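You operate a simulated robot arm through the tools that you are given. There is no shell and no other tool. Be economical: measure what you need, move in short steps, check, and stop when the job is done.

The job below is to be done with a simulated robot arm. You get a single attempt, and the scene is never put back.

Task
Take the cream disc from the shelf under the wall cupboard and put it on the blue bench behind the slotted frame. Then take the ribbed pad from the top of the drum fan and leave it on the top of the slatted pallet. Then take the square green pad and put it in the deep blue tray. Then pull the grey sliding lid open. Do these in the order given.

Only the result counts: the job must be done as asked and must still hold three seconds after the hand-in. Knocking over, shifting, dropping, spilling or breaking anything else fails it. Lids that push on must go on centred and level and be pressed home; caps that screw on are set level and turned clockwise until they are tight.

Robot
A 7-joint arm with a vacuum gripper on a trunk, on a base that drives. Base frame: it is fixed to the floor where the robot stands at the start and does not move with it; the origin is under the middle of the robot, x ahead of it, y to its left, z up. Units: mm, rad, N and s.
With the tool pointing down near the work surface it reaches from about 100 to 480 mm from the robot's upright axis, wherever it stands. Its first joint turns from -1.204 to 3.002 rad. Places, roughly: blue bench behind the slotted frame (52x16 cm) [-3760, 1200, 800]; cream disc (5x5x2 cm) [500, 200, 1000]; deep blue tray (26x17x8 cm) [-6800, -3100, 800]; grey sliding lid [-600, -600, 800]; ribbed pad (5x5x2 cm) [-1700, -3600, 500]; square green pad (6x6x3 cm) [-7900, 1200, 800]; top of the slatted pallet [-2000, -4000, 100]. Payload 1.06 kg.
Tool frame: the origin (TCP) lies in the middle of the cups' lips, and z points out of the cups. The gripper has 1 cup of 24 mm across, covering 24 by 24 mm (tool x, y); the bellows give 8 mm. With the vacuum on, a cup seals on a smooth face that it is pressed against (1 to 4 N); it does not hold porous or soft things. The pull reaches 23 N.
Orientation is that of the tool frame in the base frame, as [roll, pitch, yaw] about the fixed x, y, z axes, in that order (R = Rz(yaw) Ry(pitch) Rx(roll)). With the cups facing straight down, the tool's x points along the base's -x, its y along +y and its z along -z.

Tools
- The arm moves only by the tool play_rows. Its arguments are lists of equal length, an entry for each row: "slide": the shift along the tool's x, y, z in mm, a list of three; "turn": the turn, a rotation vector about the tool's x, y, z in rad, a list of three; "vacuum": the vacuum: 1 switches it on, 0 off. In form: {"slide": [[tx, ty, tz], ...], "turn": [[ax, ay, az], ...], "vacuum": [vacuum, ...]}. A call has 1 to 20 rows; each row is the pose to reach, as a shift and turn from the pose commanded when the call began, along the tool's axes at that moment. Rows are played at 5 a second. More than 50 mm and 0.15 rad between two rows, or a gripper value outside its range, and nothing of the call is played. A pose out of reach is approached as far as the arm can. The call stops where the force on the tool passes 40 N (or 10 N more than at its start, if that is more) or the arm is blocked; 0.2 s more then pass. The pull builds up within a second once a cup has sealed. Time passes only in rows, and 0.2 s behind the last, so rows that repeat a pose give it time. The reply holds the time, the measured pose of the TCP, the force on the tool along the base axes and the pull of the vacuum, in the units named above and with some noise, with the torque about the TCP (base axes, N m) and any sound that the robot's microphone picked up, and new pictures: "views" is both (left out), scene, wrist or none.
- Cameras (640 x 400 px; columns grow to the right, rows downward): "scene" is now at [140.6, -65.6, 1278.2]; the picture's right is [-0.71, -0.70, 0.00], its down [-0.13, 0.13, -0.98] and it looks along [0.69, -0.70, -0.18] (base axes); focal length 214 px, centre (320, 200). "wrist" rides on the gripper at [78, 19, -96] in the tool frame; the picture's right is [-0.24, 0.97, 0.00], its down [-0.71, -0.17, -0.68] and it looks along [-0.67, -0.16, 0.73] (tool axes); focal length 243 px, centre (320, 200). There is no depth. A picture from a camera that has moved, and an enlarged one, comes with that camera's place and axes in the base frame and with its lens.
- slide_trunk(by): slides the trunk up (or, below 0, down) by that many mm; the arm and the scene camera ride with it, the base frame stays. It gives what a move gives, with no picture.
- base_move(legs): drives the robot by 1 to 6 legs, each [ahead, left, turn to the left] in mm, mm and rad, along the robot's own axes; the way and the turn of a leg run together, so that a leg with both is an arc; at most 1500 mm and 3.142 rad a leg. The arm and the cameras ride along, it lands a little off, and it stops where it bumps. It gives what a move gives, and a new picture of the scene camera.
- pan_tilt(pan, tilt): turns the head with the scene camera to pan (to the left, within 1.396 rad either way) and tilt (down, from -0.506 to 1.204), counted from straight ahead of the robot. It gives what a move gives, and a new picture of the scene camera.
- close_up(camera, box): a new picture of the part [left, top, right, bottom] of that camera's present view, enlarged. No time passes.
- job_done(): hands the job in; it is judged then, once.

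Go step by step. Nothing tells you exact positions but the pictures and the camera data: compare them with the known pose of the tool, close in by small moves and look again before you grip or let go. The budget is 165 turns and 260 pictures, counting those below and the enlarged ones. Unless the task says otherwise, let go and move clear before handing in.

The tools are called by a JSON object that holds its "name" and its "arguments". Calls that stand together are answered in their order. play_rows: Moves the arm, as the interface text tells. Its arguments: {"type":"object","properties":{"slide":{"type":"array","items":{"type":"array","items":{"type":"number"}}},"turn":{"type":"array","items":{"type":"array","items":{"type":"number"}}},"vacuum":{"type":"array","items":{"type":"number"}},"views":{"type":"string","enum":["both","scene","wrist","none"]}},"required":["slide","turn","vacuum"]} The other tools are called the same way: slide_trunk (by) slides the trunk up or down; base_move (legs) drives the base; pan_tilt (pan, tilt) turns the head that bears the scene camera; close_up (camera, box) takes an enlarged picture of a part of a camera's view; job_done () hands the job in.

At the start:

```text
time: 0.0
tcp_pos: [196.1, -274.9, 1232.5]
tool_rot: [-3.14, 0.001, -3.14]
force: [0.9, -0.7, 0.0]
torque: [0.04, 0.02, 0.01]
pull: 0.1
trunk travel left (down, up): [-400.0, 92.0]
robot x, y, heading: [-1.6, 2.0, -0.001]
head pan, tilt: [-0.796, 0.182]
```

scene: 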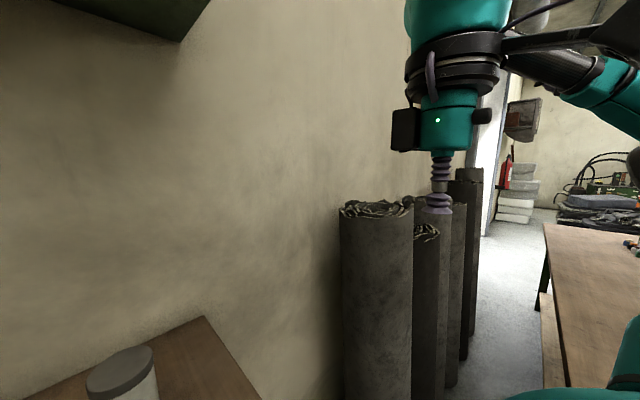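
wrist: 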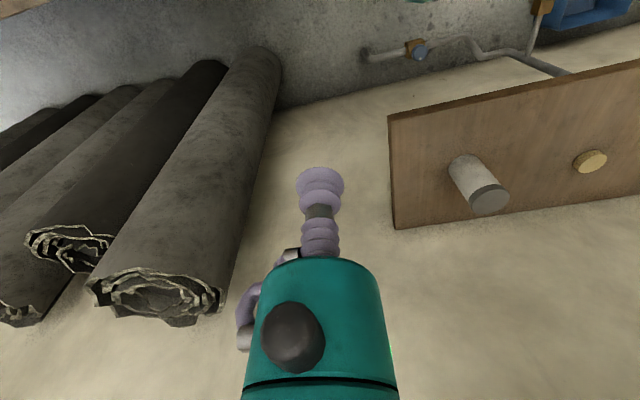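

I see the shelf with a cylinder and the cream disc in the wrist picture. I turn the head toward the shelf to locate the disc.

{"name": "pan_tilt", "arguments": {"pan": 0.35, "tilt": 0.5}}

{"name": "close_up", "arguments": {"camera": "wrist", "box": [380, 60, 640, 240]}}

```text
time: 1.4
tcp_pos: [196.0, -274.9, 1233.5]
tool_rot: [3.141, 0.003, -3.14]
force: [0.7, 0.0, 0.0]
torque: [-0.04, -0.03, -0.02]
pull: 0.0
trunk travel left (down, up): [-400.0, 92.0]
robot x, y, heading: [0.6, 0.8, -0.003]
head pan, tilt: [0.351, 0.499]
camera scene: at [161.0, 32.1, 1248.8], right [0.34, -0.94, 0.0], down [-0.45, -0.16, -0.88], along [0.82, 0.3, -0.48], focal length 214 px, centre (320, 200)
```

scene: 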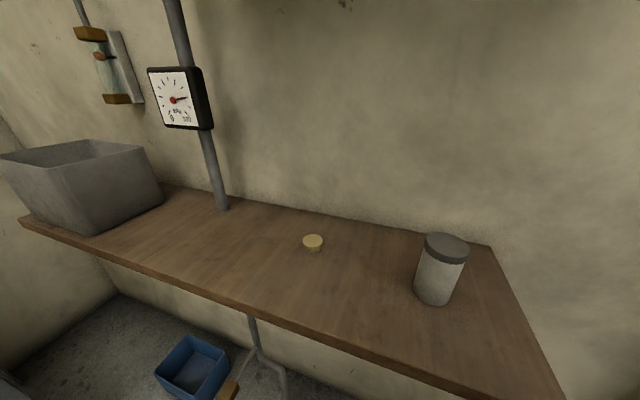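

```text
2.22 times, centred on (510, 150) of wrist
camera zoom: at [117.4, -255.8, 1328.9], right [0.24, 0.97, 0.0], down [0.71, -0.17, 0.69], along [0.67, -0.16, -0.73], focal length 539 px, centre (-102, 311)
```

zoom: 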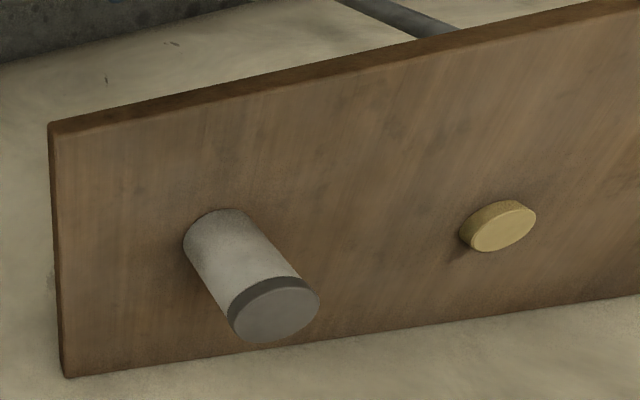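

The disc top is at about (481, 165, 963). Next I look at the cupboard above.

{"name": "pan_tilt", "arguments": {"pan": 0.2, "tilt": -0.45}}

{"name": "pan_tilt", "arguments": {"pan": 0.35, "tilt": 1.1}}

```text
time: 2.6
tcp_pos: [196.3, -274.6, 1234.0]
tool_rot: [-3.141, 0.001, -3.141]
force: [0.1, 0.9, -0.5]
torque: [0.01, -0.03, 0.0]
pull: 0.1
trunk travel left (down, up): [-400.0, 92.0]
robot x, y, heading: [-0.7, 5.4, 0.005]
head pan, tilt: [0.201, -0.45]
camera scene: at [144.3, 14.9, 1331.5], right [0.2, -0.98, 0.0], down [0.43, 0.09, -0.9], along [0.88, 0.18, 0.43], focal length 214 px, centre (320, 200)
```

scene: 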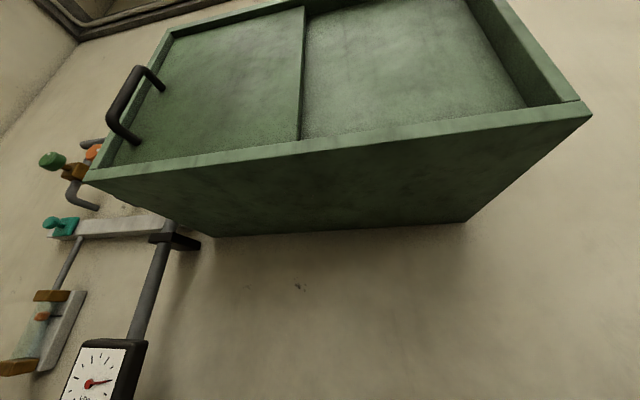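

```text
time: 4.2
tcp_pos: [195.7, -274.7, 1233.3]
tool_rot: [-3.14, 0.001, 3.141]
force: [0.2, 0.1, 0.0]
torque: [0.02, 0.01, 0.01]
pull: 0.2
trunk travel left (down, up): [-400.0, 92.0]
robot x, y, heading: [-5.1, -2.8, 0.003]
head pan, tilt: [0.351, 1.1]
camera scene: at [134.8, 22.6, 1201.1], right [0.34, -0.94, 0.0], down [-0.84, -0.31, -0.45], along [0.43, 0.16, -0.89], focal length 214 px, centre (320, 200)
```

scene: 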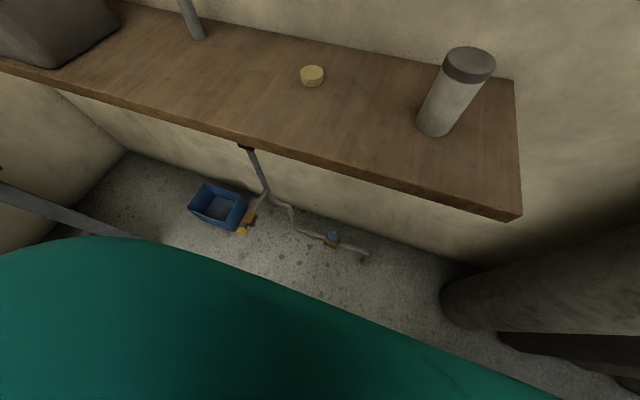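

The cupboard underside is near z 1470 and its front is at x≈307. I check how tall the arm stands before reaching under it.

{"name": "pan_tilt", "arguments": {"pan": -1.1, "tilt": -0.35}}

```text
time: 5.8
tcp_pos: [196.7, -274.5, 1232.8]
tool_rot: [3.141, 0.001, -3.141]
force: [-0.7, 0.5, 0.1]
torque: [0.03, 0.02, 0.0]
pull: 0.2
trunk travel left (down, up): [-400.0, 92.0]
robot x, y, heading: [-0.0, -3.7, 0.002]
head pan, tilt: [-1.1, -0.351]
camera scene: at [110.0, -66.8, 1324.2], right [-0.89, -0.45, 0.0], down [0.16, -0.31, -0.94], along [0.43, -0.84, 0.34], focal length 214 px, centre (320, 200)
```

scene: 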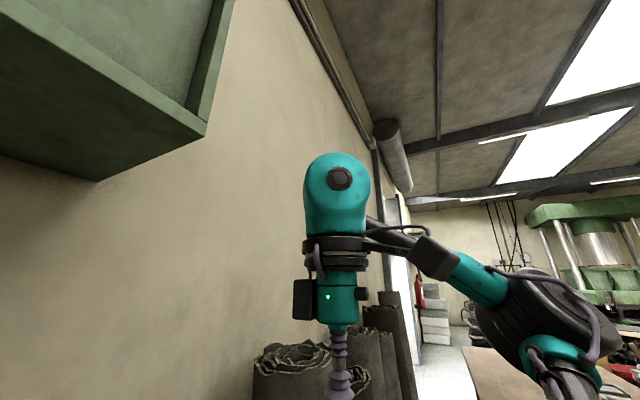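

The wrist tops out about 230 mm above the TCP, so it fits after lowering. I lower the trunk 120 mm, drive 80 mm ahead and swing over the shelf.

{"name": "slide_trunk", "arguments": {"by": -120}}

{"name": "base_move", "arguments": {"legs": [[80, 0, 0]]}}

{"name": "pan_tilt", "arguments": {"pan": 0.2, "tilt": 0.35}}

```text
time: 7.3
tcp_pos: [196.0, -274.6, 1112.7]
tool_rot: [-3.142, 0.002, 3.141]
force: [0.3, 0.5, 0.3]
torque: [0.0, -0.02, -0.01]
pull: 0.1
trunk travel left (down, up): [-280.0, 212.0]
robot x, y, heading: [0.9, 4.1, -0.004]
head pan, tilt: [-1.1, -0.351]
```

```text
time: 8.3
tcp_pos: [274.8, -274.2, 1112.5]
tool_rot: [3.141, 0.0, 3.141]
force: [0.5, 0.0, -0.4]
torque: [0.01, 0.01, 0.04]
pull: 0.0
trunk travel left (down, up): [-280.0, 212.0]
robot x, y, heading: [74.7, -3.4, -0.004]
head pan, tilt: [-1.1, -0.351]
camera scene: at [220.1, -66.9, 1201.6], right [-0.89, -0.45, 0.0], down [0.16, -0.31, -0.94], along [0.43, -0.84, 0.34], focal length 214 px, centre (320, 200)
```

scene: 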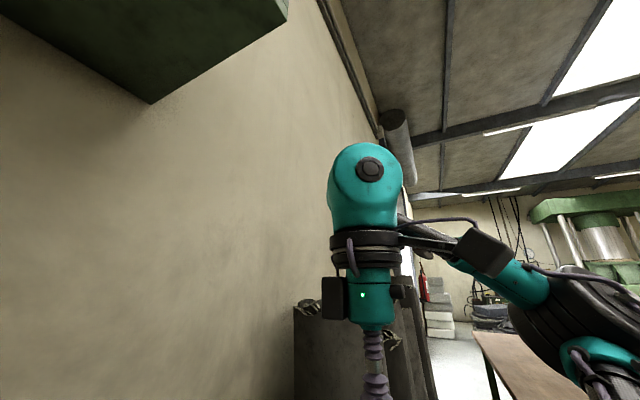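

```text
time: 9.8
tcp_pos: [274.5, -275.0, 1113.5]
tool_rot: [-3.14, 0.002, 3.141]
force: [0.9, -0.2, -0.1]
torque: [-0.03, 0.01, -0.03]
pull: 0.1
trunk travel left (down, up): [-280.0, 212.0]
robot x, y, heading: [80.0, -1.8, 0.002]
head pan, tilt: [0.201, 0.351]
camera scene: at [276.4, 19.2, 1139.9], right [0.2, -0.98, 0.0], down [-0.34, -0.07, -0.94], along [0.92, 0.19, -0.34], focal length 214 px, centre (320, 200)
```

scene: 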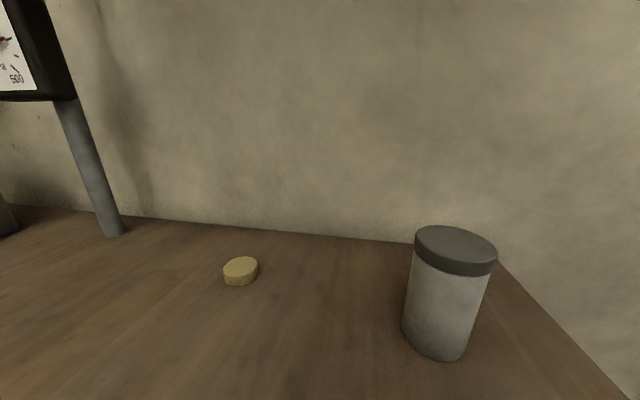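

Disc again at about (485, 168). I extend the arm forward then sweep left above the jar.

{"name": "play_rows", "arguments": {"slide": [[-45, 0, 0], [-90, 0, 0], [-130, 0, 0], [-140, 45, 0], [-150, 90, 0], [-155, 135, 0], [-160, 180, 0], [-160, 225, 0], [-160, 270, 0], [-160, 315, 0]], "turn": [[0, 0, 0], [0, 0, 0], [0, 0, 0], [0, 0, 0], [0, 0, 0], [0, 0, 0], [0, 0, 0], [0, 0, 0], [0, 0, 0], [0, 0, 0]], "vacuum": [0, 0, 0, 0, 0, 0, 0, 0, 0, 0]}}

```text
time: 12.0
tcp_pos: [425.3, -91.4, 1109.5]
tool_rot: [-3.142, 0.003, 3.142]
force: [-0.6, -0.8, 0.0]
torque: [0.05, 0.02, -0.03]
pull: 0.1
out of reach, approached as far as the arm can: row 8, 9, 10
trunk travel left (down, up): [-280.0, 212.0]
robot x, y, heading: [76.5, 0.5, -0.001]
head pan, tilt: [0.201, 0.351]
camera scene: at [276.1, 19.4, 1139.9], right [0.2, -0.98, 0.0], down [-0.34, -0.07, -0.94], along [0.92, 0.19, -0.34], focal length 214 px, centre (320, 200)
camera wrist: at [346.3, -72.1, 1205.8], right [0.24, 0.97, 0.0], down [0.71, -0.17, 0.69], along [0.67, -0.16, -0.73], focal length 243 px, centre (320, 200)
```

scene: 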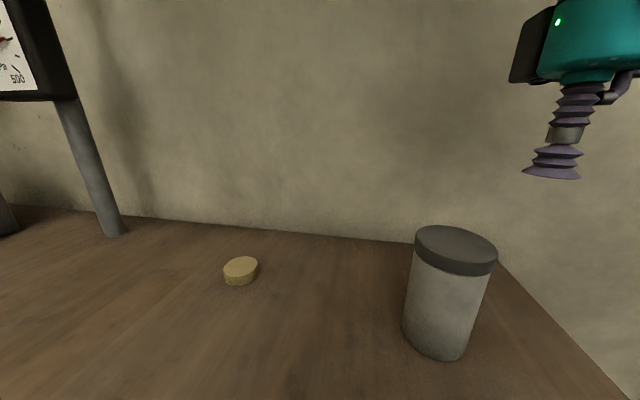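
wrist: 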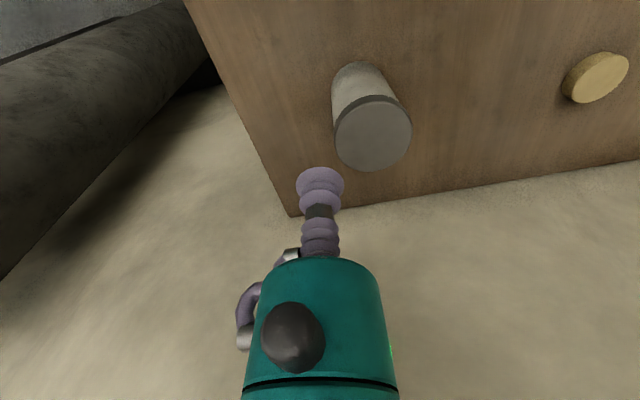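

The sweep stopped at a joint limit near y −91. I try turning the tool along with the swing.

{"name": "play_rows", "arguments": {"slide": [[0, 0, 0], [0, 0, 0], [0, 0, 0], [0, 0, 0]], "turn": [[0, 0, -0.1], [0, 0, -0.2], [0, 0, -0.3], [0, 0, -0.4]], "vacuum": [0, 0, 0, 0], "views": "none"}}

```text
time: 13.0
tcp_pos: [423.1, -90.0, 1110.2]
tool_rot: [3.141, 0.002, -2.74]
force: [-0.7, -0.5, 0.0]
torque: [-0.02, 0.02, -0.03]
pull: 0.1
trunk travel left (down, up): [-280.0, 212.0]
robot x, y, heading: [79.4, -0.8, 0.0]
head pan, tilt: [0.201, 0.351]
```

{"name": "play_rows", "arguments": {"slide": [[-15.6, 36.8, 0], [-31, 73.6, 0], [-47, 110, 0], [-62, 147, 0]], "turn": [[0, 0, -0.1], [0, 0, -0.2], [0, 0, -0.3], [0, 0, -0.4]], "vacuum": [0, 0, 0, 0], "views": "scene"}}

```text
time: 14.0
tcp_pos: [419.8, -85.1, 1043.3]
tool_rot: [3.14, 0.004, -2.343]
force: [1.4, -2.6, 6.0]
torque: [0.09, 0.01, 0.02]
pull: 0.1
out of reach, approached as far as the arm can: row 1, 2, 3, 4
trunk travel left (down, up): [-280.0, 212.0]
robot x, y, heading: [74.7, 3.9, -0.0]
head pan, tilt: [0.201, 0.351]
camera scene: at [277.6, 18.3, 1139.6], right [0.2, -0.98, 0.0], down [-0.34, -0.07, -0.94], along [0.92, 0.19, -0.34], focal length 214 px, centre (320, 200)
```

scene: 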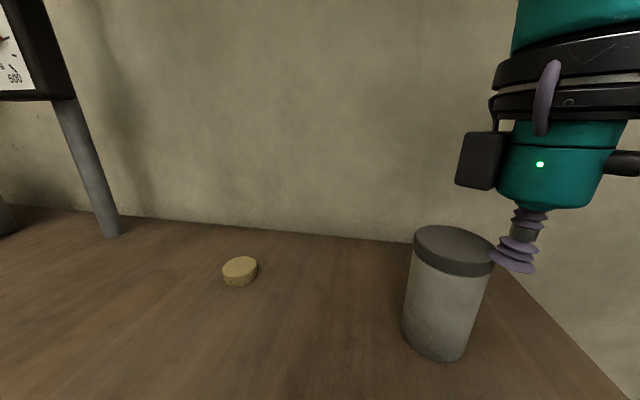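

The arm sagged down and touches the jar's rim; I back straight up at once.

{"name": "play_rows", "arguments": {"slide": [[0, 0, -20], [0, 0, -45], [0, 0, -65]], "turn": [[0, 0, 0], [0, 0, 0], [0, 0, 0]], "vacuum": [0, 0, 0]}}

```text
time: 14.8
tcp_pos: [419.4, -88.3, 1113.4]
tool_rot: [-3.14, 0.002, -2.341]
force: [-0.2, 0.2, 0.1]
torque: [-0.01, -0.03, -0.02]
pull: 0.0
out of reach, approached as far as the arm can: row 3
trunk travel left (down, up): [-280.0, 212.0]
robot x, y, heading: [81.1, 0.5, 0.004]
head pan, tilt: [0.201, 0.351]
camera scene: at [276.2, 19.1, 1139.9], right [0.2, -0.98, 0.0], down [-0.34, -0.07, -0.94], along [0.92, 0.19, -0.34], focal length 214 px, centre (320, 200)
camera wrist: at [351.7, -132.0, 1208.5], right [-0.53, 0.85, 0.0], down [0.62, 0.39, 0.69], along [0.58, 0.37, -0.73], focal length 243 px, centre (320, 200)
```

scene: 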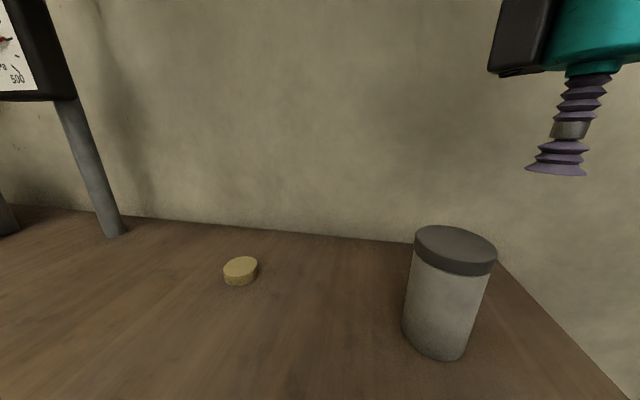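
wrist: 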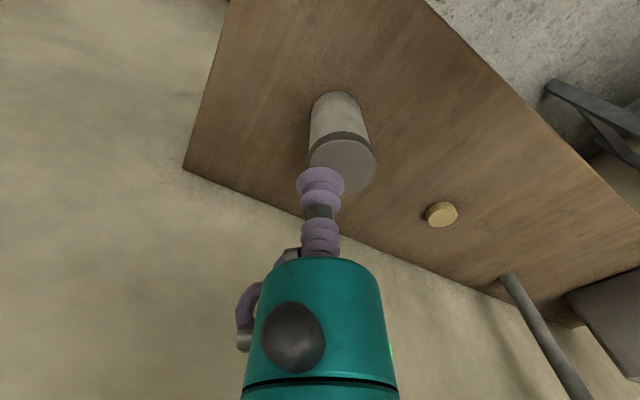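

The arm is near its upper reach limit relative to the trunk, so I raise the trunk and lower the tool relative to it.

{"name": "slide_trunk", "arguments": {"by": 90}}

{"name": "play_rows", "arguments": {"slide": [[0, 0, 30], [0, 0, 60], [0, 0, 80]], "turn": [[0, 0, 0], [0, 0, 0], [0, 0, 0]], "vacuum": [0, 0, 0], "views": "none"}}

{"name": "slide_trunk", "arguments": {"by": 80}}

{"name": "play_rows", "arguments": {"slide": [[0, 0, 30], [0, 0, 60], [0, 0, 80]], "turn": [[0, 0, 0], [0, 0, 0], [0, 0, 0]], "vacuum": [0, 0, 0], "views": "scene"}}

```text
time: 16.1
tcp_pos: [399.6, -92.1, 1223.4]
tool_rot: [-3.087, 0.061, -2.345]
force: [0.2, -0.7, -0.3]
torque: [-0.01, 0.02, 0.01]
pull: 0.0
trunk travel left (down, up): [-370.0, 122.0]
robot x, y, heading: [77.1, 0.0, 0.002]
head pan, tilt: [0.201, 0.351]
```

```text
time: 16.9
tcp_pos: [405.3, -91.8, 1144.5]
tool_rot: [-3.085, 0.061, -2.344]
force: [0.2, 0.1, -0.8]
torque: [0.03, 0.01, 0.0]
pull: 0.1
trunk travel left (down, up): [-370.0, 122.0]
robot x, y, heading: [78.4, -1.5, 0.001]
head pan, tilt: [0.201, 0.351]
```

```text
time: 18.0
tcp_pos: [405.4, -90.2, 1224.4]
tool_rot: [-3.086, 0.061, -2.344]
force: [0.4, -0.8, -0.1]
torque: [-0.01, -0.01, -0.03]
pull: 0.0
trunk travel left (down, up): [-450.0, 42.0]
robot x, y, heading: [76.0, -0.3, -0.007]
head pan, tilt: [0.201, 0.351]
```

```text
time: 18.8
tcp_pos: [413.2, -89.5, 1145.0]
tool_rot: [-3.086, 0.062, -2.344]
force: [0.9, -0.2, 0.5]
torque: [0.02, 0.0, 0.02]
pull: 0.0
trunk travel left (down, up): [-450.0, 42.0]
robot x, y, heading: [80.1, -1.0, -0.004]
head pan, tilt: [0.201, 0.351]
camera scene: at [215.5, 19.3, 1321.2], right [0.2, -0.98, 0.0], down [-0.34, -0.07, -0.94], along [0.92, 0.19, -0.34], focal length 214 px, centre (320, 200)
```

scene: 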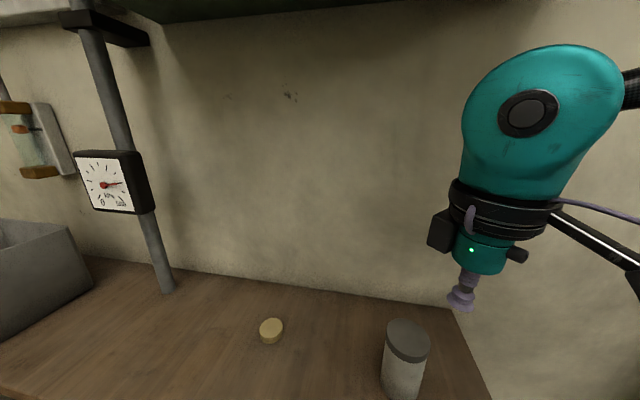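

The slide left the tool a bit tilted; I level it and test moving left.

{"name": "play_rows", "arguments": {"slide": [[0, 0, 0], [-28, 28, 0], [-57, 56, 0]], "turn": [[-0.055, 0.061, 0], [-0.055, 0.061, 0], [-0.055, 0.061, 0]], "vacuum": [0, 0, 0], "views": "none"}}

```text
time: 19.6
tcp_pos: [414.5, -65.4, 1147.1]
tool_rot: [-3.14, -0.002, -2.348]
force: [0.0, 0.3, -1.0]
torque: [0.01, 0.0, 0.0]
pull: 0.1
out of reach, approached as far as the arm can: row 2, 3
trunk travel left (down, up): [-450.0, 42.0]
robot x, y, heading: [80.4, 1.4, -0.002]
head pan, tilt: [0.201, 0.351]
```

Still limited. I test whether extending forward while moving left helps.

{"name": "play_rows", "arguments": {"slide": [[-17, -18, 0], [-35, -36, 0], [-52, -26, 0], [-71, -1, 0]], "turn": [[0, 0, 0], [0, 0, 0], [0, 0, 0], [0, 0, 0]], "vacuum": [0, 0, 0, 0], "views": "scene"}}

```text
time: 20.6
tcp_pos: [463.5, -82.5, 1150.0]
tool_rot: [3.141, 0.0, -2.347]
force: [1.1, -0.6, 0.5]
torque: [0.0, -0.03, -0.02]
pull: 0.1
out of reach, approached as far as the arm can: row 1, 2, 3, 4
trunk travel left (down, up): [-450.0, 42.0]
robot x, y, heading: [77.1, -0.9, -0.002]
head pan, tilt: [0.201, 0.351]
camera scene: at [215.5, 19.3, 1321.2], right [0.2, -0.98, 0.0], down [-0.34, -0.07, -0.94], along [0.92, 0.19, -0.34], focal length 214 px, centre (320, 200)
```

scene: 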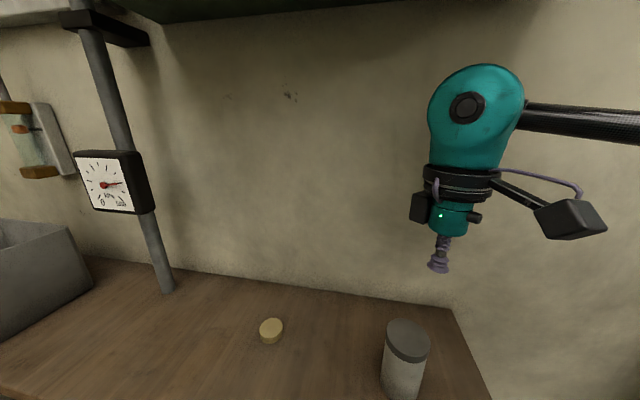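

The arm's bearing is limited to about −0.2 rad and further right, so the base must be turned to put targets on the robot's right. I retract and look at the arm's elbow.

{"name": "play_rows", "arguments": {"slide": [[45, 0, 0], [90, 0, 0], [135, 0, 0], [180, 0, 0], [225, 0, 0], [267, 0, 0], [267, 0, 0]], "turn": [[0, 0, 0.13], [0, 0, 0.26], [0, 0, 0.39], [0, 0, 0.52], [0, 0, 0.65], [0, 0, 0.795], [0, 0, 0.795]], "vacuum": [0, 0, 0, 0, 0, 0, 0], "views": "none"}}

{"name": "pan_tilt", "arguments": {"pan": -1.35, "tilt": 0.3}}

```text
time: 22.2
tcp_pos: [274.5, -272.4, 1145.9]
tool_rot: [-3.141, 0.0, 3.141]
force: [-0.3, 0.4, -0.6]
torque: [0.03, 0.02, -0.01]
pull: 0.0
trunk travel left (down, up): [-450.0, 42.0]
robot x, y, heading: [78.5, -1.7, 0.001]
head pan, tilt: [0.201, 0.351]
```

```text
time: 23.9
tcp_pos: [275.4, -272.4, 1147.0]
tool_rot: [3.14, 0.0, -3.139]
force: [1.1, -0.5, -0.1]
torque: [-0.01, -0.01, 0.0]
pull: 0.1
trunk travel left (down, up): [-450.0, 42.0]
robot x, y, heading: [78.8, -1.6, 0.0]
head pan, tilt: [-1.349, 0.3]
camera scene: at [144.6, -90.3, 1325.9], right [-0.98, -0.22, 0.0], down [-0.07, 0.29, -0.96], along [0.21, -0.93, -0.3], focal length 214 px, centre (320, 200)
```

scene: 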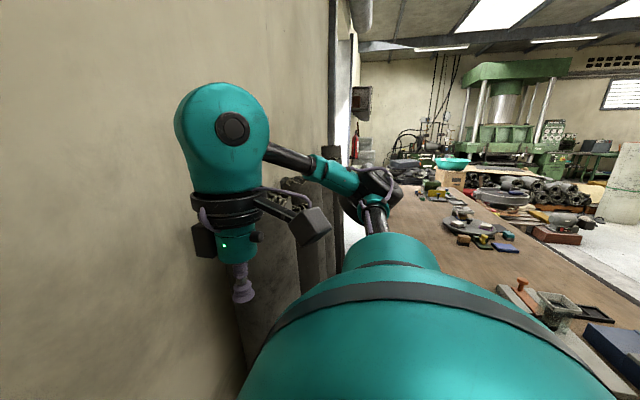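

The arm's shoulder sits on the right side. I rotate the base 0.8 rad left so the disc falls into the arm's sector.

{"name": "base_move", "arguments": {"legs": [[0, 0, 0.4], [0, 0, 0.4]]}}

{"name": "pan_tilt", "arguments": {"pan": -0.7, "tilt": 0.45}}

```text
time: 26.6
tcp_pos: [410.2, -48.9, 1145.8]
tool_rot: [-3.14, -0.001, -2.341]
force: [-0.4, 0.3, -0.9]
torque: [0.0, 0.01, -0.02]
pull: 0.0
trunk travel left (down, up): [-450.0, 42.0]
robot x, y, heading: [80.8, 1.6, 0.797]
head pan, tilt: [-1.349, 0.3]
camera scene: at [190.3, -16.1, 1325.9], right [-0.52, -0.85, 0.0], down [-0.25, 0.15, -0.96], along [0.81, -0.5, -0.3], focal length 214 px, centre (320, 200)
```

scene: 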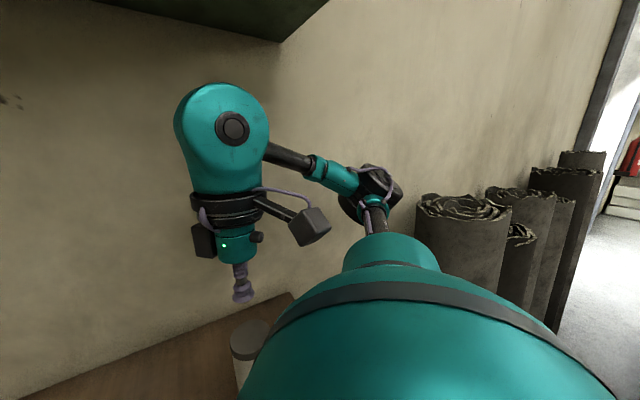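

```text
time: 27.7
tcp_pos: [409.8, -49.1, 1146.0]
tool_rot: [-3.142, -0.001, -2.341]
force: [-0.2, -0.5, -0.2]
torque: [0.03, 0.0, 0.0]
pull: 0.1
trunk travel left (down, up): [-450.0, 42.0]
robot x, y, heading: [77.8, -3.3, 0.797]
head pan, tilt: [-0.7, 0.45]
camera scene: at [202.1, 41.6, 1312.0], right [0.1, -1.0, 0.0], down [-0.43, -0.04, -0.9], along [0.9, 0.09, -0.43], focal length 214 px, centre (320, 200)
```

scene: 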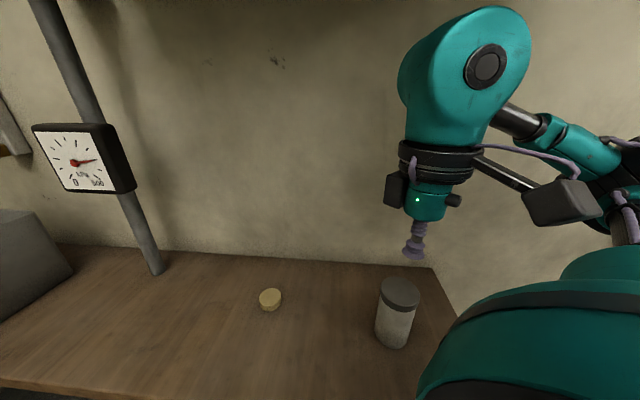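

Disc is confirmed at about (485, 168). I move above it at the present height.

{"name": "play_rows", "arguments": {"slide": [[-40, 19, 0], [-80, 37, 0], [-120, 56, 0], [-160, 75, 0], [-208, 97, 0]], "turn": [[0, 0, -0.1], [0, 0, -0.2], [0, 0, -0.3], [0, 0, -0.4], [0, 0, -0.5]], "vacuum": [0, 0, 0, 0, 0]}}

```text
refused: row 5 steps farther than a row can; nothing moved
```

{"name": "play_rows", "arguments": {"slide": [[-40, 19, 0], [-80, 37, 0], [-120, 56, 0], [-160, 75, 0], [-200, 93, 0], [-208, 97, 0]], "turn": [[0, 0, -0.1], [0, 0, -0.2], [0, 0, -0.3], [0, 0, -0.4], [0, 0, -0.5], [0, 0, -0.5]], "vacuum": [0, 0, 0, 0, 0, 0]}}

```text
time: 29.1
tcp_pos: [486.9, 170.0, 1145.8]
tool_rot: [3.141, 0.001, -1.841]
force: [-0.3, 0.1, -0.1]
torque: [0.02, -0.02, 0.02]
pull: 0.0
trunk travel left (down, up): [-450.0, 42.0]
robot x, y, heading: [78.2, 3.8, 0.8]
head pan, tilt: [-0.7, 0.45]
camera scene: at [202.0, 41.5, 1312.1], right [0.1, -1.0, 0.0], down [-0.43, -0.04, -0.9], along [0.9, 0.09, -0.44], focal length 214 px, centre (320, 200)
camera wrist: at [446.8, 98.8, 1241.5], right [-0.87, 0.49, 0.0], down [0.35, 0.64, 0.69], along [0.33, 0.6, -0.73], focal length 243 px, centre (320, 200)
```

scene: 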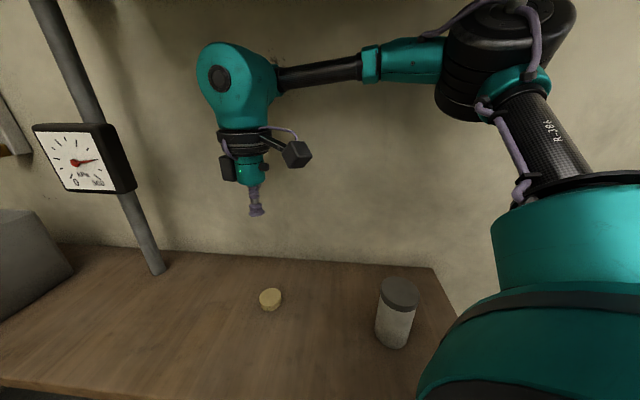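
wrist: 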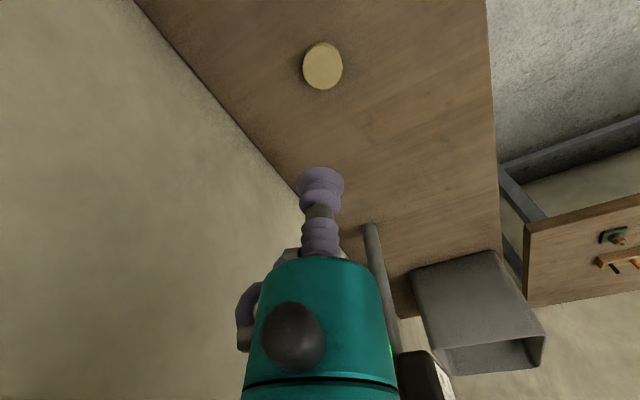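

Slightly off; I correct by about (−8, −7) and lower to z ≈ 1020.

{"name": "play_rows", "arguments": {"slide": [[9, 6, 40], [9, 6, 80], [9, 6, 122]], "turn": [[0, 0, 0], [0, 0, 0], [0, 0, 0]], "vacuum": [0, 0, 0]}}

```text
time: 29.9
tcp_pos: [479.0, 160.5, 1024.7]
tool_rot: [-3.14, -0.001, -1.841]
force: [0.1, 0.2, -0.6]
torque: [-0.01, 0.0, 0.01]
pull: 0.1
trunk travel left (down, up): [-450.0, 42.0]
robot x, y, heading: [82.7, -0.7, 0.799]
head pan, tilt: [-0.7, 0.45]
camera scene: at [202.4, 41.9, 1312.0], right [0.1, -1.0, 0.0], down [-0.43, -0.04, -0.9], along [0.9, 0.09, -0.44], focal length 214 px, centre (320, 200)
camera wrist: at [439.3, 89.7, 1119.8], right [-0.87, 0.49, 0.0], down [0.35, 0.64, 0.69], along [0.33, 0.6, -0.73], focal length 243 px, centre (320, 200)
```

scene: 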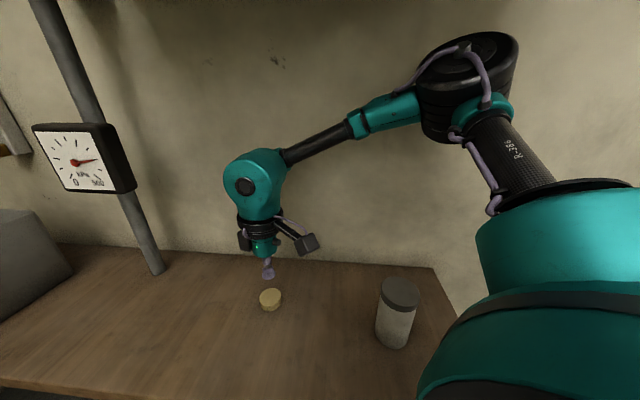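
wrist: 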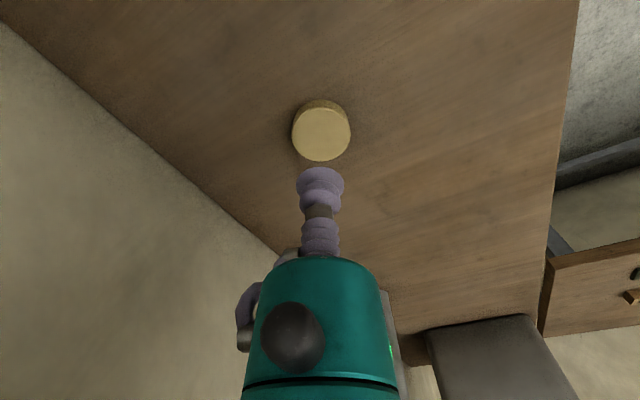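

Nearly aligned. I descend further and look again.

{"name": "play_rows", "arguments": {"slide": [[-3, 0, 20], [-3, 0, 35]], "turn": [[0, 0, 0], [0, 0, 0]], "vacuum": [0, 0], "views": "wrist"}}

{"name": "close_up", "arguments": {"camera": "scene", "box": [220, 240, 320, 320]}}

```text
time: 30.5
tcp_pos: [478.9, 162.5, 988.5]
tool_rot: [-3.139, 0.0, -1.84]
force: [0.5, -0.2, -0.5]
torque: [0.0, 0.01, 0.02]
pull: 0.0
trunk travel left (down, up): [-450.0, 42.0]
robot x, y, heading: [79.5, 2.7, 0.795]
head pan, tilt: [-0.7, 0.45]
camera wrist: at [439.0, 91.7, 1084.7], right [-0.87, 0.49, 0.0], down [0.35, 0.64, 0.69], along [0.33, 0.6, -0.73], focal length 243 px, centre (320, 200)
```

wrist: 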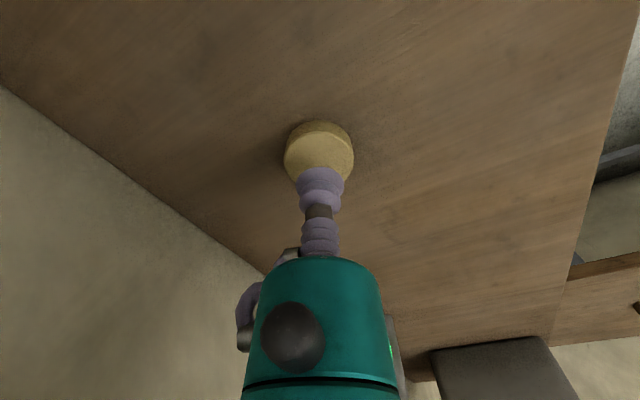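

```text
5.00 times, centred on (270, 280) of scene
camera zoom: at [202.2, 41.7, 1312.0], right [0.1, -1.0, 0.0], down [-0.43, -0.04, -0.9], along [0.9, 0.09, -0.44], focal length 1072 px, centre (570, -200)
```

zoom: 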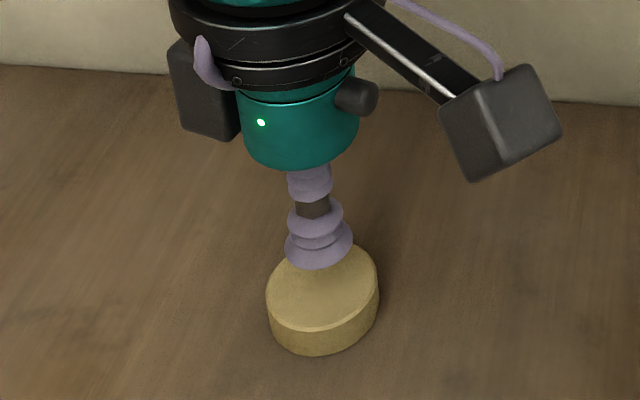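

I descend to near contact with the vacuum on.

{"name": "play_rows", "arguments": {"slide": [[3, 0, 10], [3, 0, 18], [3, 0, 21], [3, 0, 21]], "turn": [[0, 0, 0], [0, 0, 0], [0, 0, 0], [0, 0, 0]], "vacuum": [0, 1, 1, 1], "views": "wrist"}}

{"name": "close_up", "arguments": {"camera": "scene", "box": [220, 240, 320, 320]}}

```text
time: 31.5
tcp_pos: [478.9, 159.6, 967.7]
tool_rot: [-3.139, -0.002, -1.842]
force: [0.0, 0.2, -0.7]
torque: [-0.01, -0.01, -0.02]
pull: 22.6
trunk travel left (down, up): [-450.0, 42.0]
robot x, y, heading: [78.3, 1.2, 0.8]
head pan, tilt: [-0.7, 0.45]
camera wrist: at [438.3, 89.7, 1063.3], right [-0.87, 0.49, 0.0], down [0.35, 0.64, 0.69], along [0.33, 0.6, -0.73], focal length 243 px, centre (320, 200)
```

wrist: 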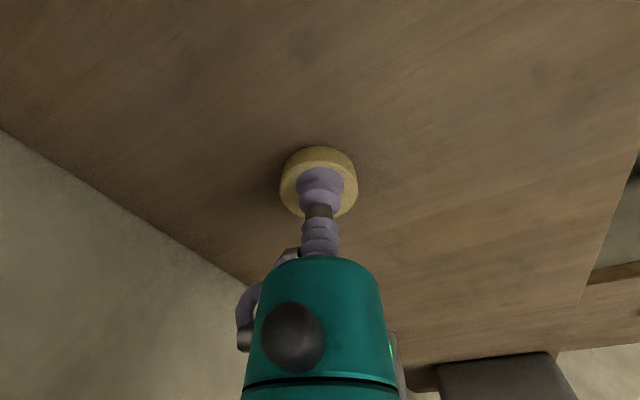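

```text
5.00 times, centred on (270, 280) of scene
camera zoom: at [202.2, 41.7, 1312.0], right [0.1, -1.0, 0.0], down [-0.43, -0.04, -0.9], along [0.9, 0.09, -0.44], focal length 1072 px, centre (570, -200)
```

zoom: 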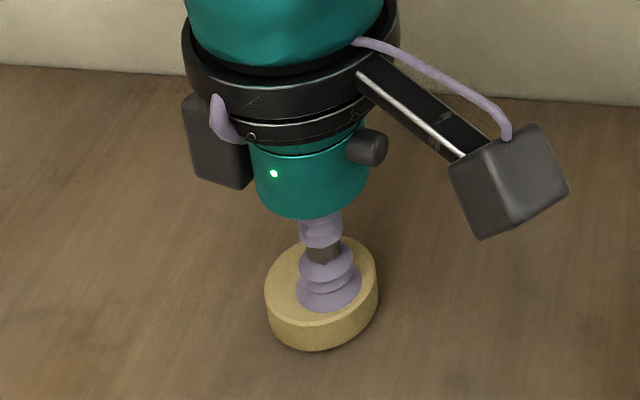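

The disc is gripped (pull 22.6 N). I lift it and pull it back from the shelf.

{"name": "play_rows", "arguments": {"slide": [[0, 0, -15], [0, 0, -45], [0, 0, -80], [0, 0, -120], [0, 0, -160], [40, 0, -170], [80, 0, -170]], "turn": [[0, 0, 0], [0, 0, 0], [0, 0, 0], [0, 0, 0], [0, 0, 0], [0, 0, 0], [0, 0, 0]], "vacuum": [1, 1, 1, 1, 1, 1, 1]}}

```text
time: 33.1
tcp_pos: [454.1, 82.3, 1137.6]
tool_rot: [-3.141, 0.0, -1.841]
force: [0.2, -0.9, -1.3]
torque: [-0.01, -0.02, 0.0]
pull: 22.7
trunk travel left (down, up): [-450.0, 42.0]
robot x, y, heading: [80.6, -0.0, 0.791]
head pan, tilt: [-0.7, 0.45]
camera scene: at [202.1, 41.0, 1312.0], right [0.1, -1.0, 0.0], down [-0.43, -0.04, -0.9], along [0.9, 0.09, -0.44], focal length 214 px, centre (320, 200)
camera wrist: at [415.7, 11.2, 1234.1], right [-0.87, 0.49, 0.0], down [0.35, 0.64, 0.69], along [0.33, 0.6, -0.73], focal length 243 px, centre (320, 200)
```

scene: 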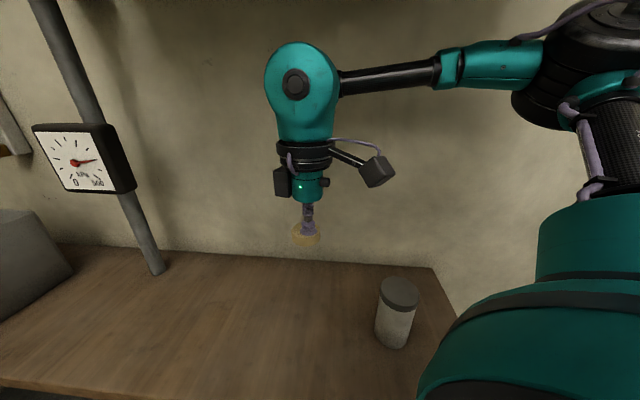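
wrist: 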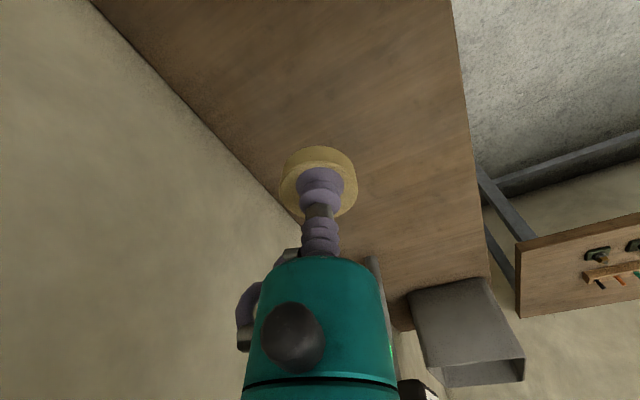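

I fold the arm back to its travel pose and look around behind-left.

{"name": "play_rows", "arguments": {"slide": [[40, 2, 0], [80, 4, 0], [120, 6, 0], [140, 8, 0], [140, 8, 0]], "turn": [[0, 0, 0.12], [0, 0, 0.25], [0, 0, 0.37], [0, 0, 0.5], [0, 0, 0.5]], "vacuum": [1, 1, 1, 1, 1], "views": "none"}}

{"name": "pan_tilt", "arguments": {"pan": 1.3, "tilt": 0.4}}

```text
time: 34.3
tcp_pos: [411.4, -47.8, 1138.6]
tool_rot: [-3.141, 0.001, -2.342]
force: [0.4, -0.1, -0.4]
torque: [0.03, 0.0, -0.04]
pull: 23.2
trunk travel left (down, up): [-450.0, 42.0]
robot x, y, heading: [83.3, 0.0, 0.803]
head pan, tilt: [-0.7, 0.45]
```

```text
time: 36.2
tcp_pos: [411.7, -49.6, 1138.6]
tool_rot: [3.141, -0.001, -2.342]
force: [0.2, 0.2, -0.3]
torque: [0.0, 0.01, 0.01]
pull: 23.2
trunk travel left (down, up): [-450.0, 42.0]
robot x, y, heading: [73.9, -1.6, 0.8]
head pan, tilt: [1.3, 0.4]
camera scene: at [64.1, 112.8, 1316.7], right [0.86, 0.5, 0.0], down [0.2, -0.34, -0.92], along [-0.46, 0.8, -0.39], focal length 214 px, centre (320, 200)
```

scene: 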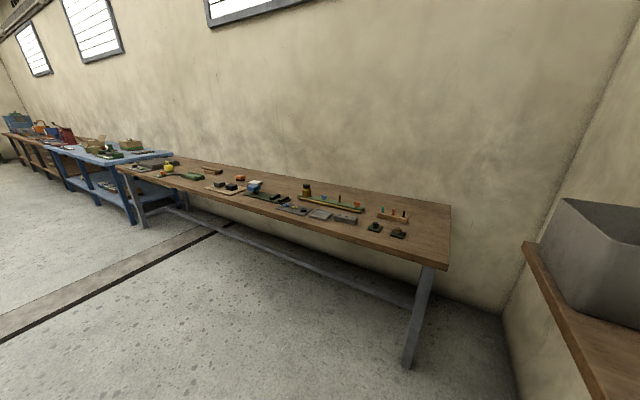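

The left wall has benches; the blue one lies further along −x. I drive back away from the shelf, then turn to head along −x with benches on the robot's right.

{"name": "base_move", "arguments": {"legs": [[-102, 249, 0]]}}

{"name": "pan_tilt", "arguments": {"pan": 0, "tilt": 0.4}}

{"name": "base_move", "arguments": {"legs": [[0, 0, 1.17], [0, 0, 1.17]]}}

```text
time: 39.0
tcp_pos: [165.0, 46.8, 1137.6]
tool_rot: [-3.141, 0.0, -2.341]
force: [0.3, 0.4, -0.3]
torque: [-0.01, 0.01, 0.0]
pull: 23.0
trunk travel left (down, up): [-450.0, 42.0]
robot x, y, heading: [-167.3, 96.9, 0.798]
head pan, tilt: [1.3, 0.4]
camera scene: at [-183.2, 210.1, 1316.7], right [0.86, 0.5, 0.0], down [0.2, -0.34, -0.92], along [-0.46, 0.8, -0.39], focal length 214 px, centre (320, 200)
```

scene: 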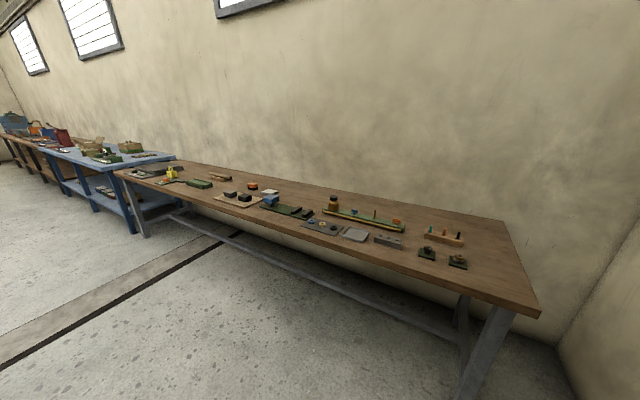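

```text
time: 40.4
tcp_pos: [165.3, 47.7, 1139.7]
tool_rot: [3.14, 0.0, -2.34]
force: [-1.0, 0.2, -0.6]
torque: [0.02, 0.01, -0.02]
pull: 22.6
trunk travel left (down, up): [-450.0, 42.0]
robot x, y, heading: [-170.6, 96.9, 0.8]
head pan, tilt: [0.0, 0.4]
camera scene: at [-71.7, 196.2, 1316.7], right [0.72, -0.7, 0.0], down [-0.27, -0.28, -0.92], along [0.64, 0.66, -0.39], focal length 214 px, centre (320, 200)
```

scene: 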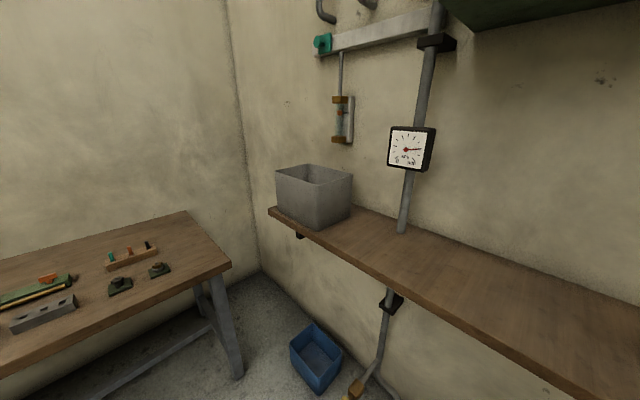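

```text
time: 46.8
tcp_pos: [-372.9, 365.2, 1138.8]
tool_rot: [-3.141, 0.001, 0.027]
force: [-0.2, 0.4, 0.6]
torque: [0.0, -0.02, -0.02]
pull: 22.8
trunk travel left (down, up): [-450.0, 42.0]
robot x, y, heading: [-167.4, 97.9, -3.118]
head pan, tilt: [0.0, 0.4]
camera scene: at [-304.6, 94.7, 1316.7], right [-0.03, 1.0, 0.0], down [0.39, 0.01, -0.92], along [-0.92, -0.02, -0.39], focal length 214 px, centre (320, 200)
```

scene: 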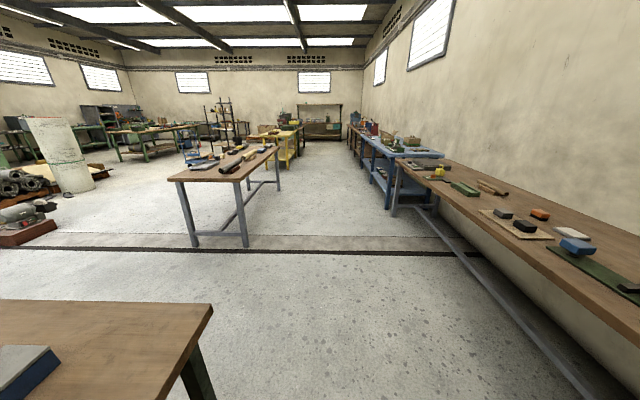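

The corridor along −x at y≈100 is clear. I drive ahead 3 m and look at the blue bench.

{"name": "base_move", "arguments": {"legs": [[1500, 0, -0.024], [1500, 0, 0]]}}

{"name": "pan_tilt", "arguments": {"pan": -0.7, "tilt": 0.4}}

```text
time: 61.3
tcp_pos: [-3390.4, 270.1, 1138.1]
tool_rot: [3.141, 0.001, 0.036]
force: [-0.2, 0.2, -0.2]
torque: [0.02, -0.05, -0.01]
pull: 22.7
trunk travel left (down, up): [-450.0, 42.0]
robot x, y, heading: [-3183.1, 0.4, -3.11]
head pan, tilt: [0.0, 0.4]
camera scene: at [-3320.2, -0.7, 1316.7], right [-0.03, 1.0, 0.0], down [0.39, 0.01, -0.92], along [-0.92, -0.03, -0.39], focal length 214 px, centre (320, 200)
```

scene: 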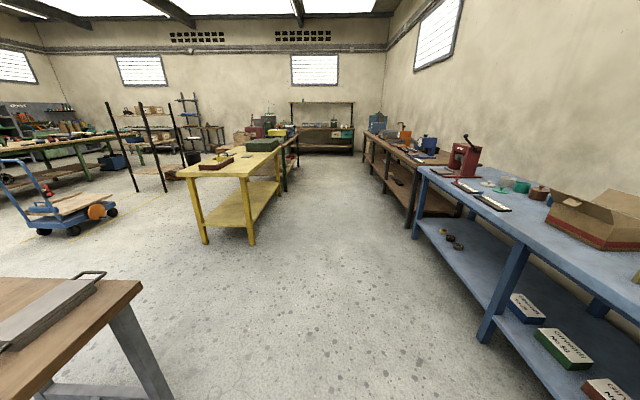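

```text
time: 62.4
tcp_pos: [-3390.5, 270.1, 1138.7]
tool_rot: [-3.141, 0.0, 0.038]
force: [0.4, 0.0, -0.9]
torque: [0.01, 0.02, 0.01]
pull: 23.2
trunk travel left (down, up): [-450.0, 42.0]
robot x, y, heading: [-3185.2, 2.5, -3.108]
head pan, tilt: [-0.7, 0.4]
camera scene: at [-3300.4, 59.6, 1316.7], right [0.62, 0.79, 0.0], down [0.31, -0.24, -0.92], along [-0.72, 0.57, -0.39], focal length 214 px, centre (320, 200)
```

scene: 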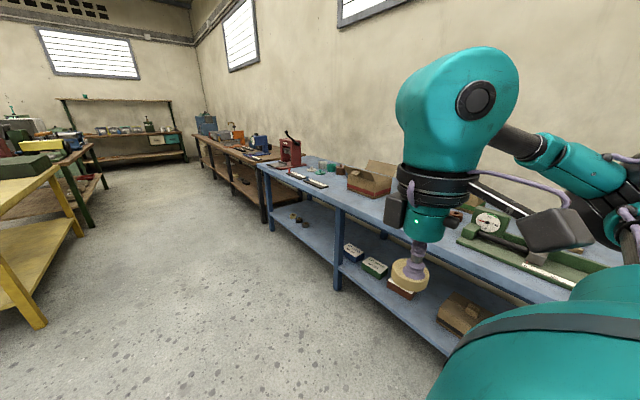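

The disc is still held. I drive another 350 mm and look sideways at the blue bench.

{"name": "base_move", "arguments": {"legs": [[350, -250, -0.03]]}}

{"name": "pan_tilt", "arguments": {"pan": -1.0, "tilt": 0.5}}

```text
time: 65.2
tcp_pos: [-3741.6, 517.4, 1138.2]
tool_rot: [3.141, -0.002, 0.007]
force: [-0.1, 0.0, -0.6]
torque: [-0.01, -0.01, 0.01]
pull: 22.9
trunk travel left (down, up): [-450.0, 42.0]
robot x, y, heading: [-3542.9, 241.5, -3.138]
head pan, tilt: [-0.7, 0.4]
camera scene: at [-3657.0, 305.6, 1316.6], right [0.64, 0.77, 0.0], down [0.3, -0.25, -0.92], along [-0.71, 0.59, -0.39], focal length 214 px, centre (320, 200)
```

scene: 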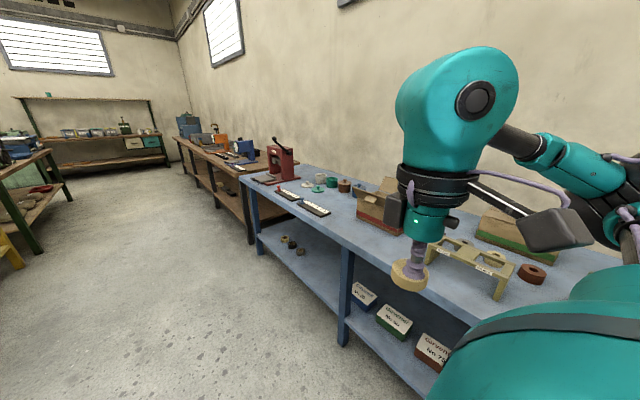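

```text
time: 66.0
tcp_pos: [-3741.9, 518.0, 1137.9]
tool_rot: [-3.14, 0.0, 0.006]
force: [0.1, -0.5, 0.2]
torque: [-0.02, 0.04, -0.02]
pull: 23.1
trunk travel left (down, up): [-450.0, 42.0]
robot x, y, heading: [-3543.6, 248.3, -3.136]
head pan, tilt: [-1.0, 0.499]
camera scene: at [-3635.1, 322.4, 1307.6], right [0.84, 0.55, 0.0], down [0.26, -0.4, -0.88], along [-0.48, 0.74, -0.48], focal length 214 px, centre (320, 200)
```

scene: 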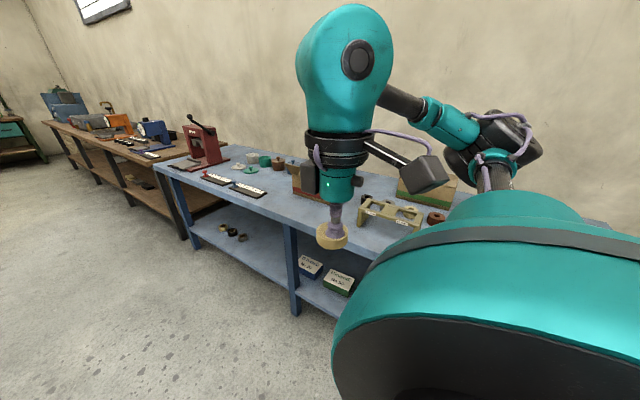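

The slotted frame is the yellowish bridge on the blue bench. I zoom in on it.

{"name": "close_up", "arguments": {"camera": "scene", "box": [280, 160, 480, 285]}}

{"name": "close_up", "arguments": {"camera": "wrist", "box": [0, 0, 640, 400]}}

```text
3.20 times, centred on (380, 222) of scene
camera zoom: at [-3635.1, 322.4, 1307.6], right [0.84, 0.55, 0.0], down [0.26, -0.4, -0.88], along [-0.48, 0.74, -0.48], focal length 686 px, centre (128, 128)
```

zoom: 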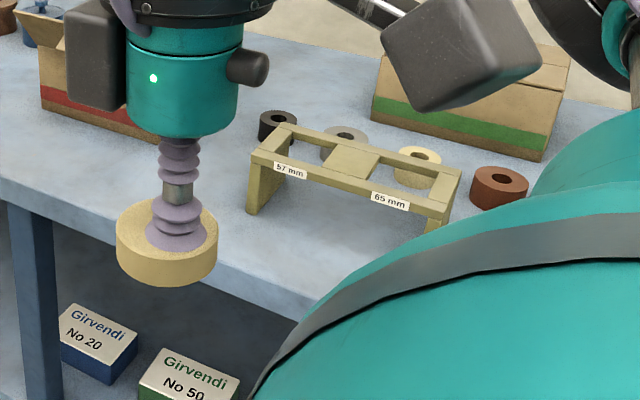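

```text
1.00 times, centred on (320, 200) of wrist (not enlarged: the box is as wide or as high as the picture)
camera zoom: at [-3663.1, 498.9, 1234.4], right [-0.23, -0.97, 0.0], down [-0.71, 0.17, 0.69], along [-0.67, 0.16, -0.73], focal length 243 px, centre (320, 200)
```

zoom: 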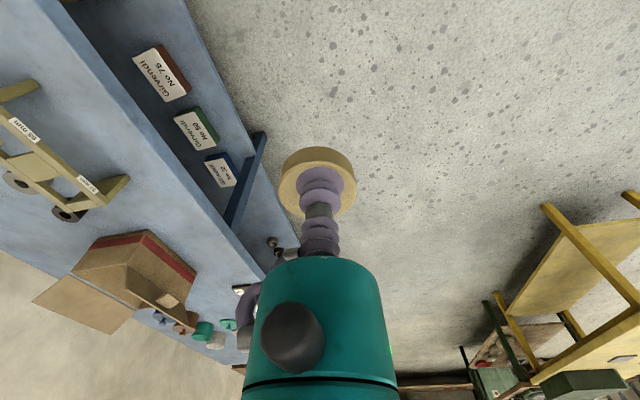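

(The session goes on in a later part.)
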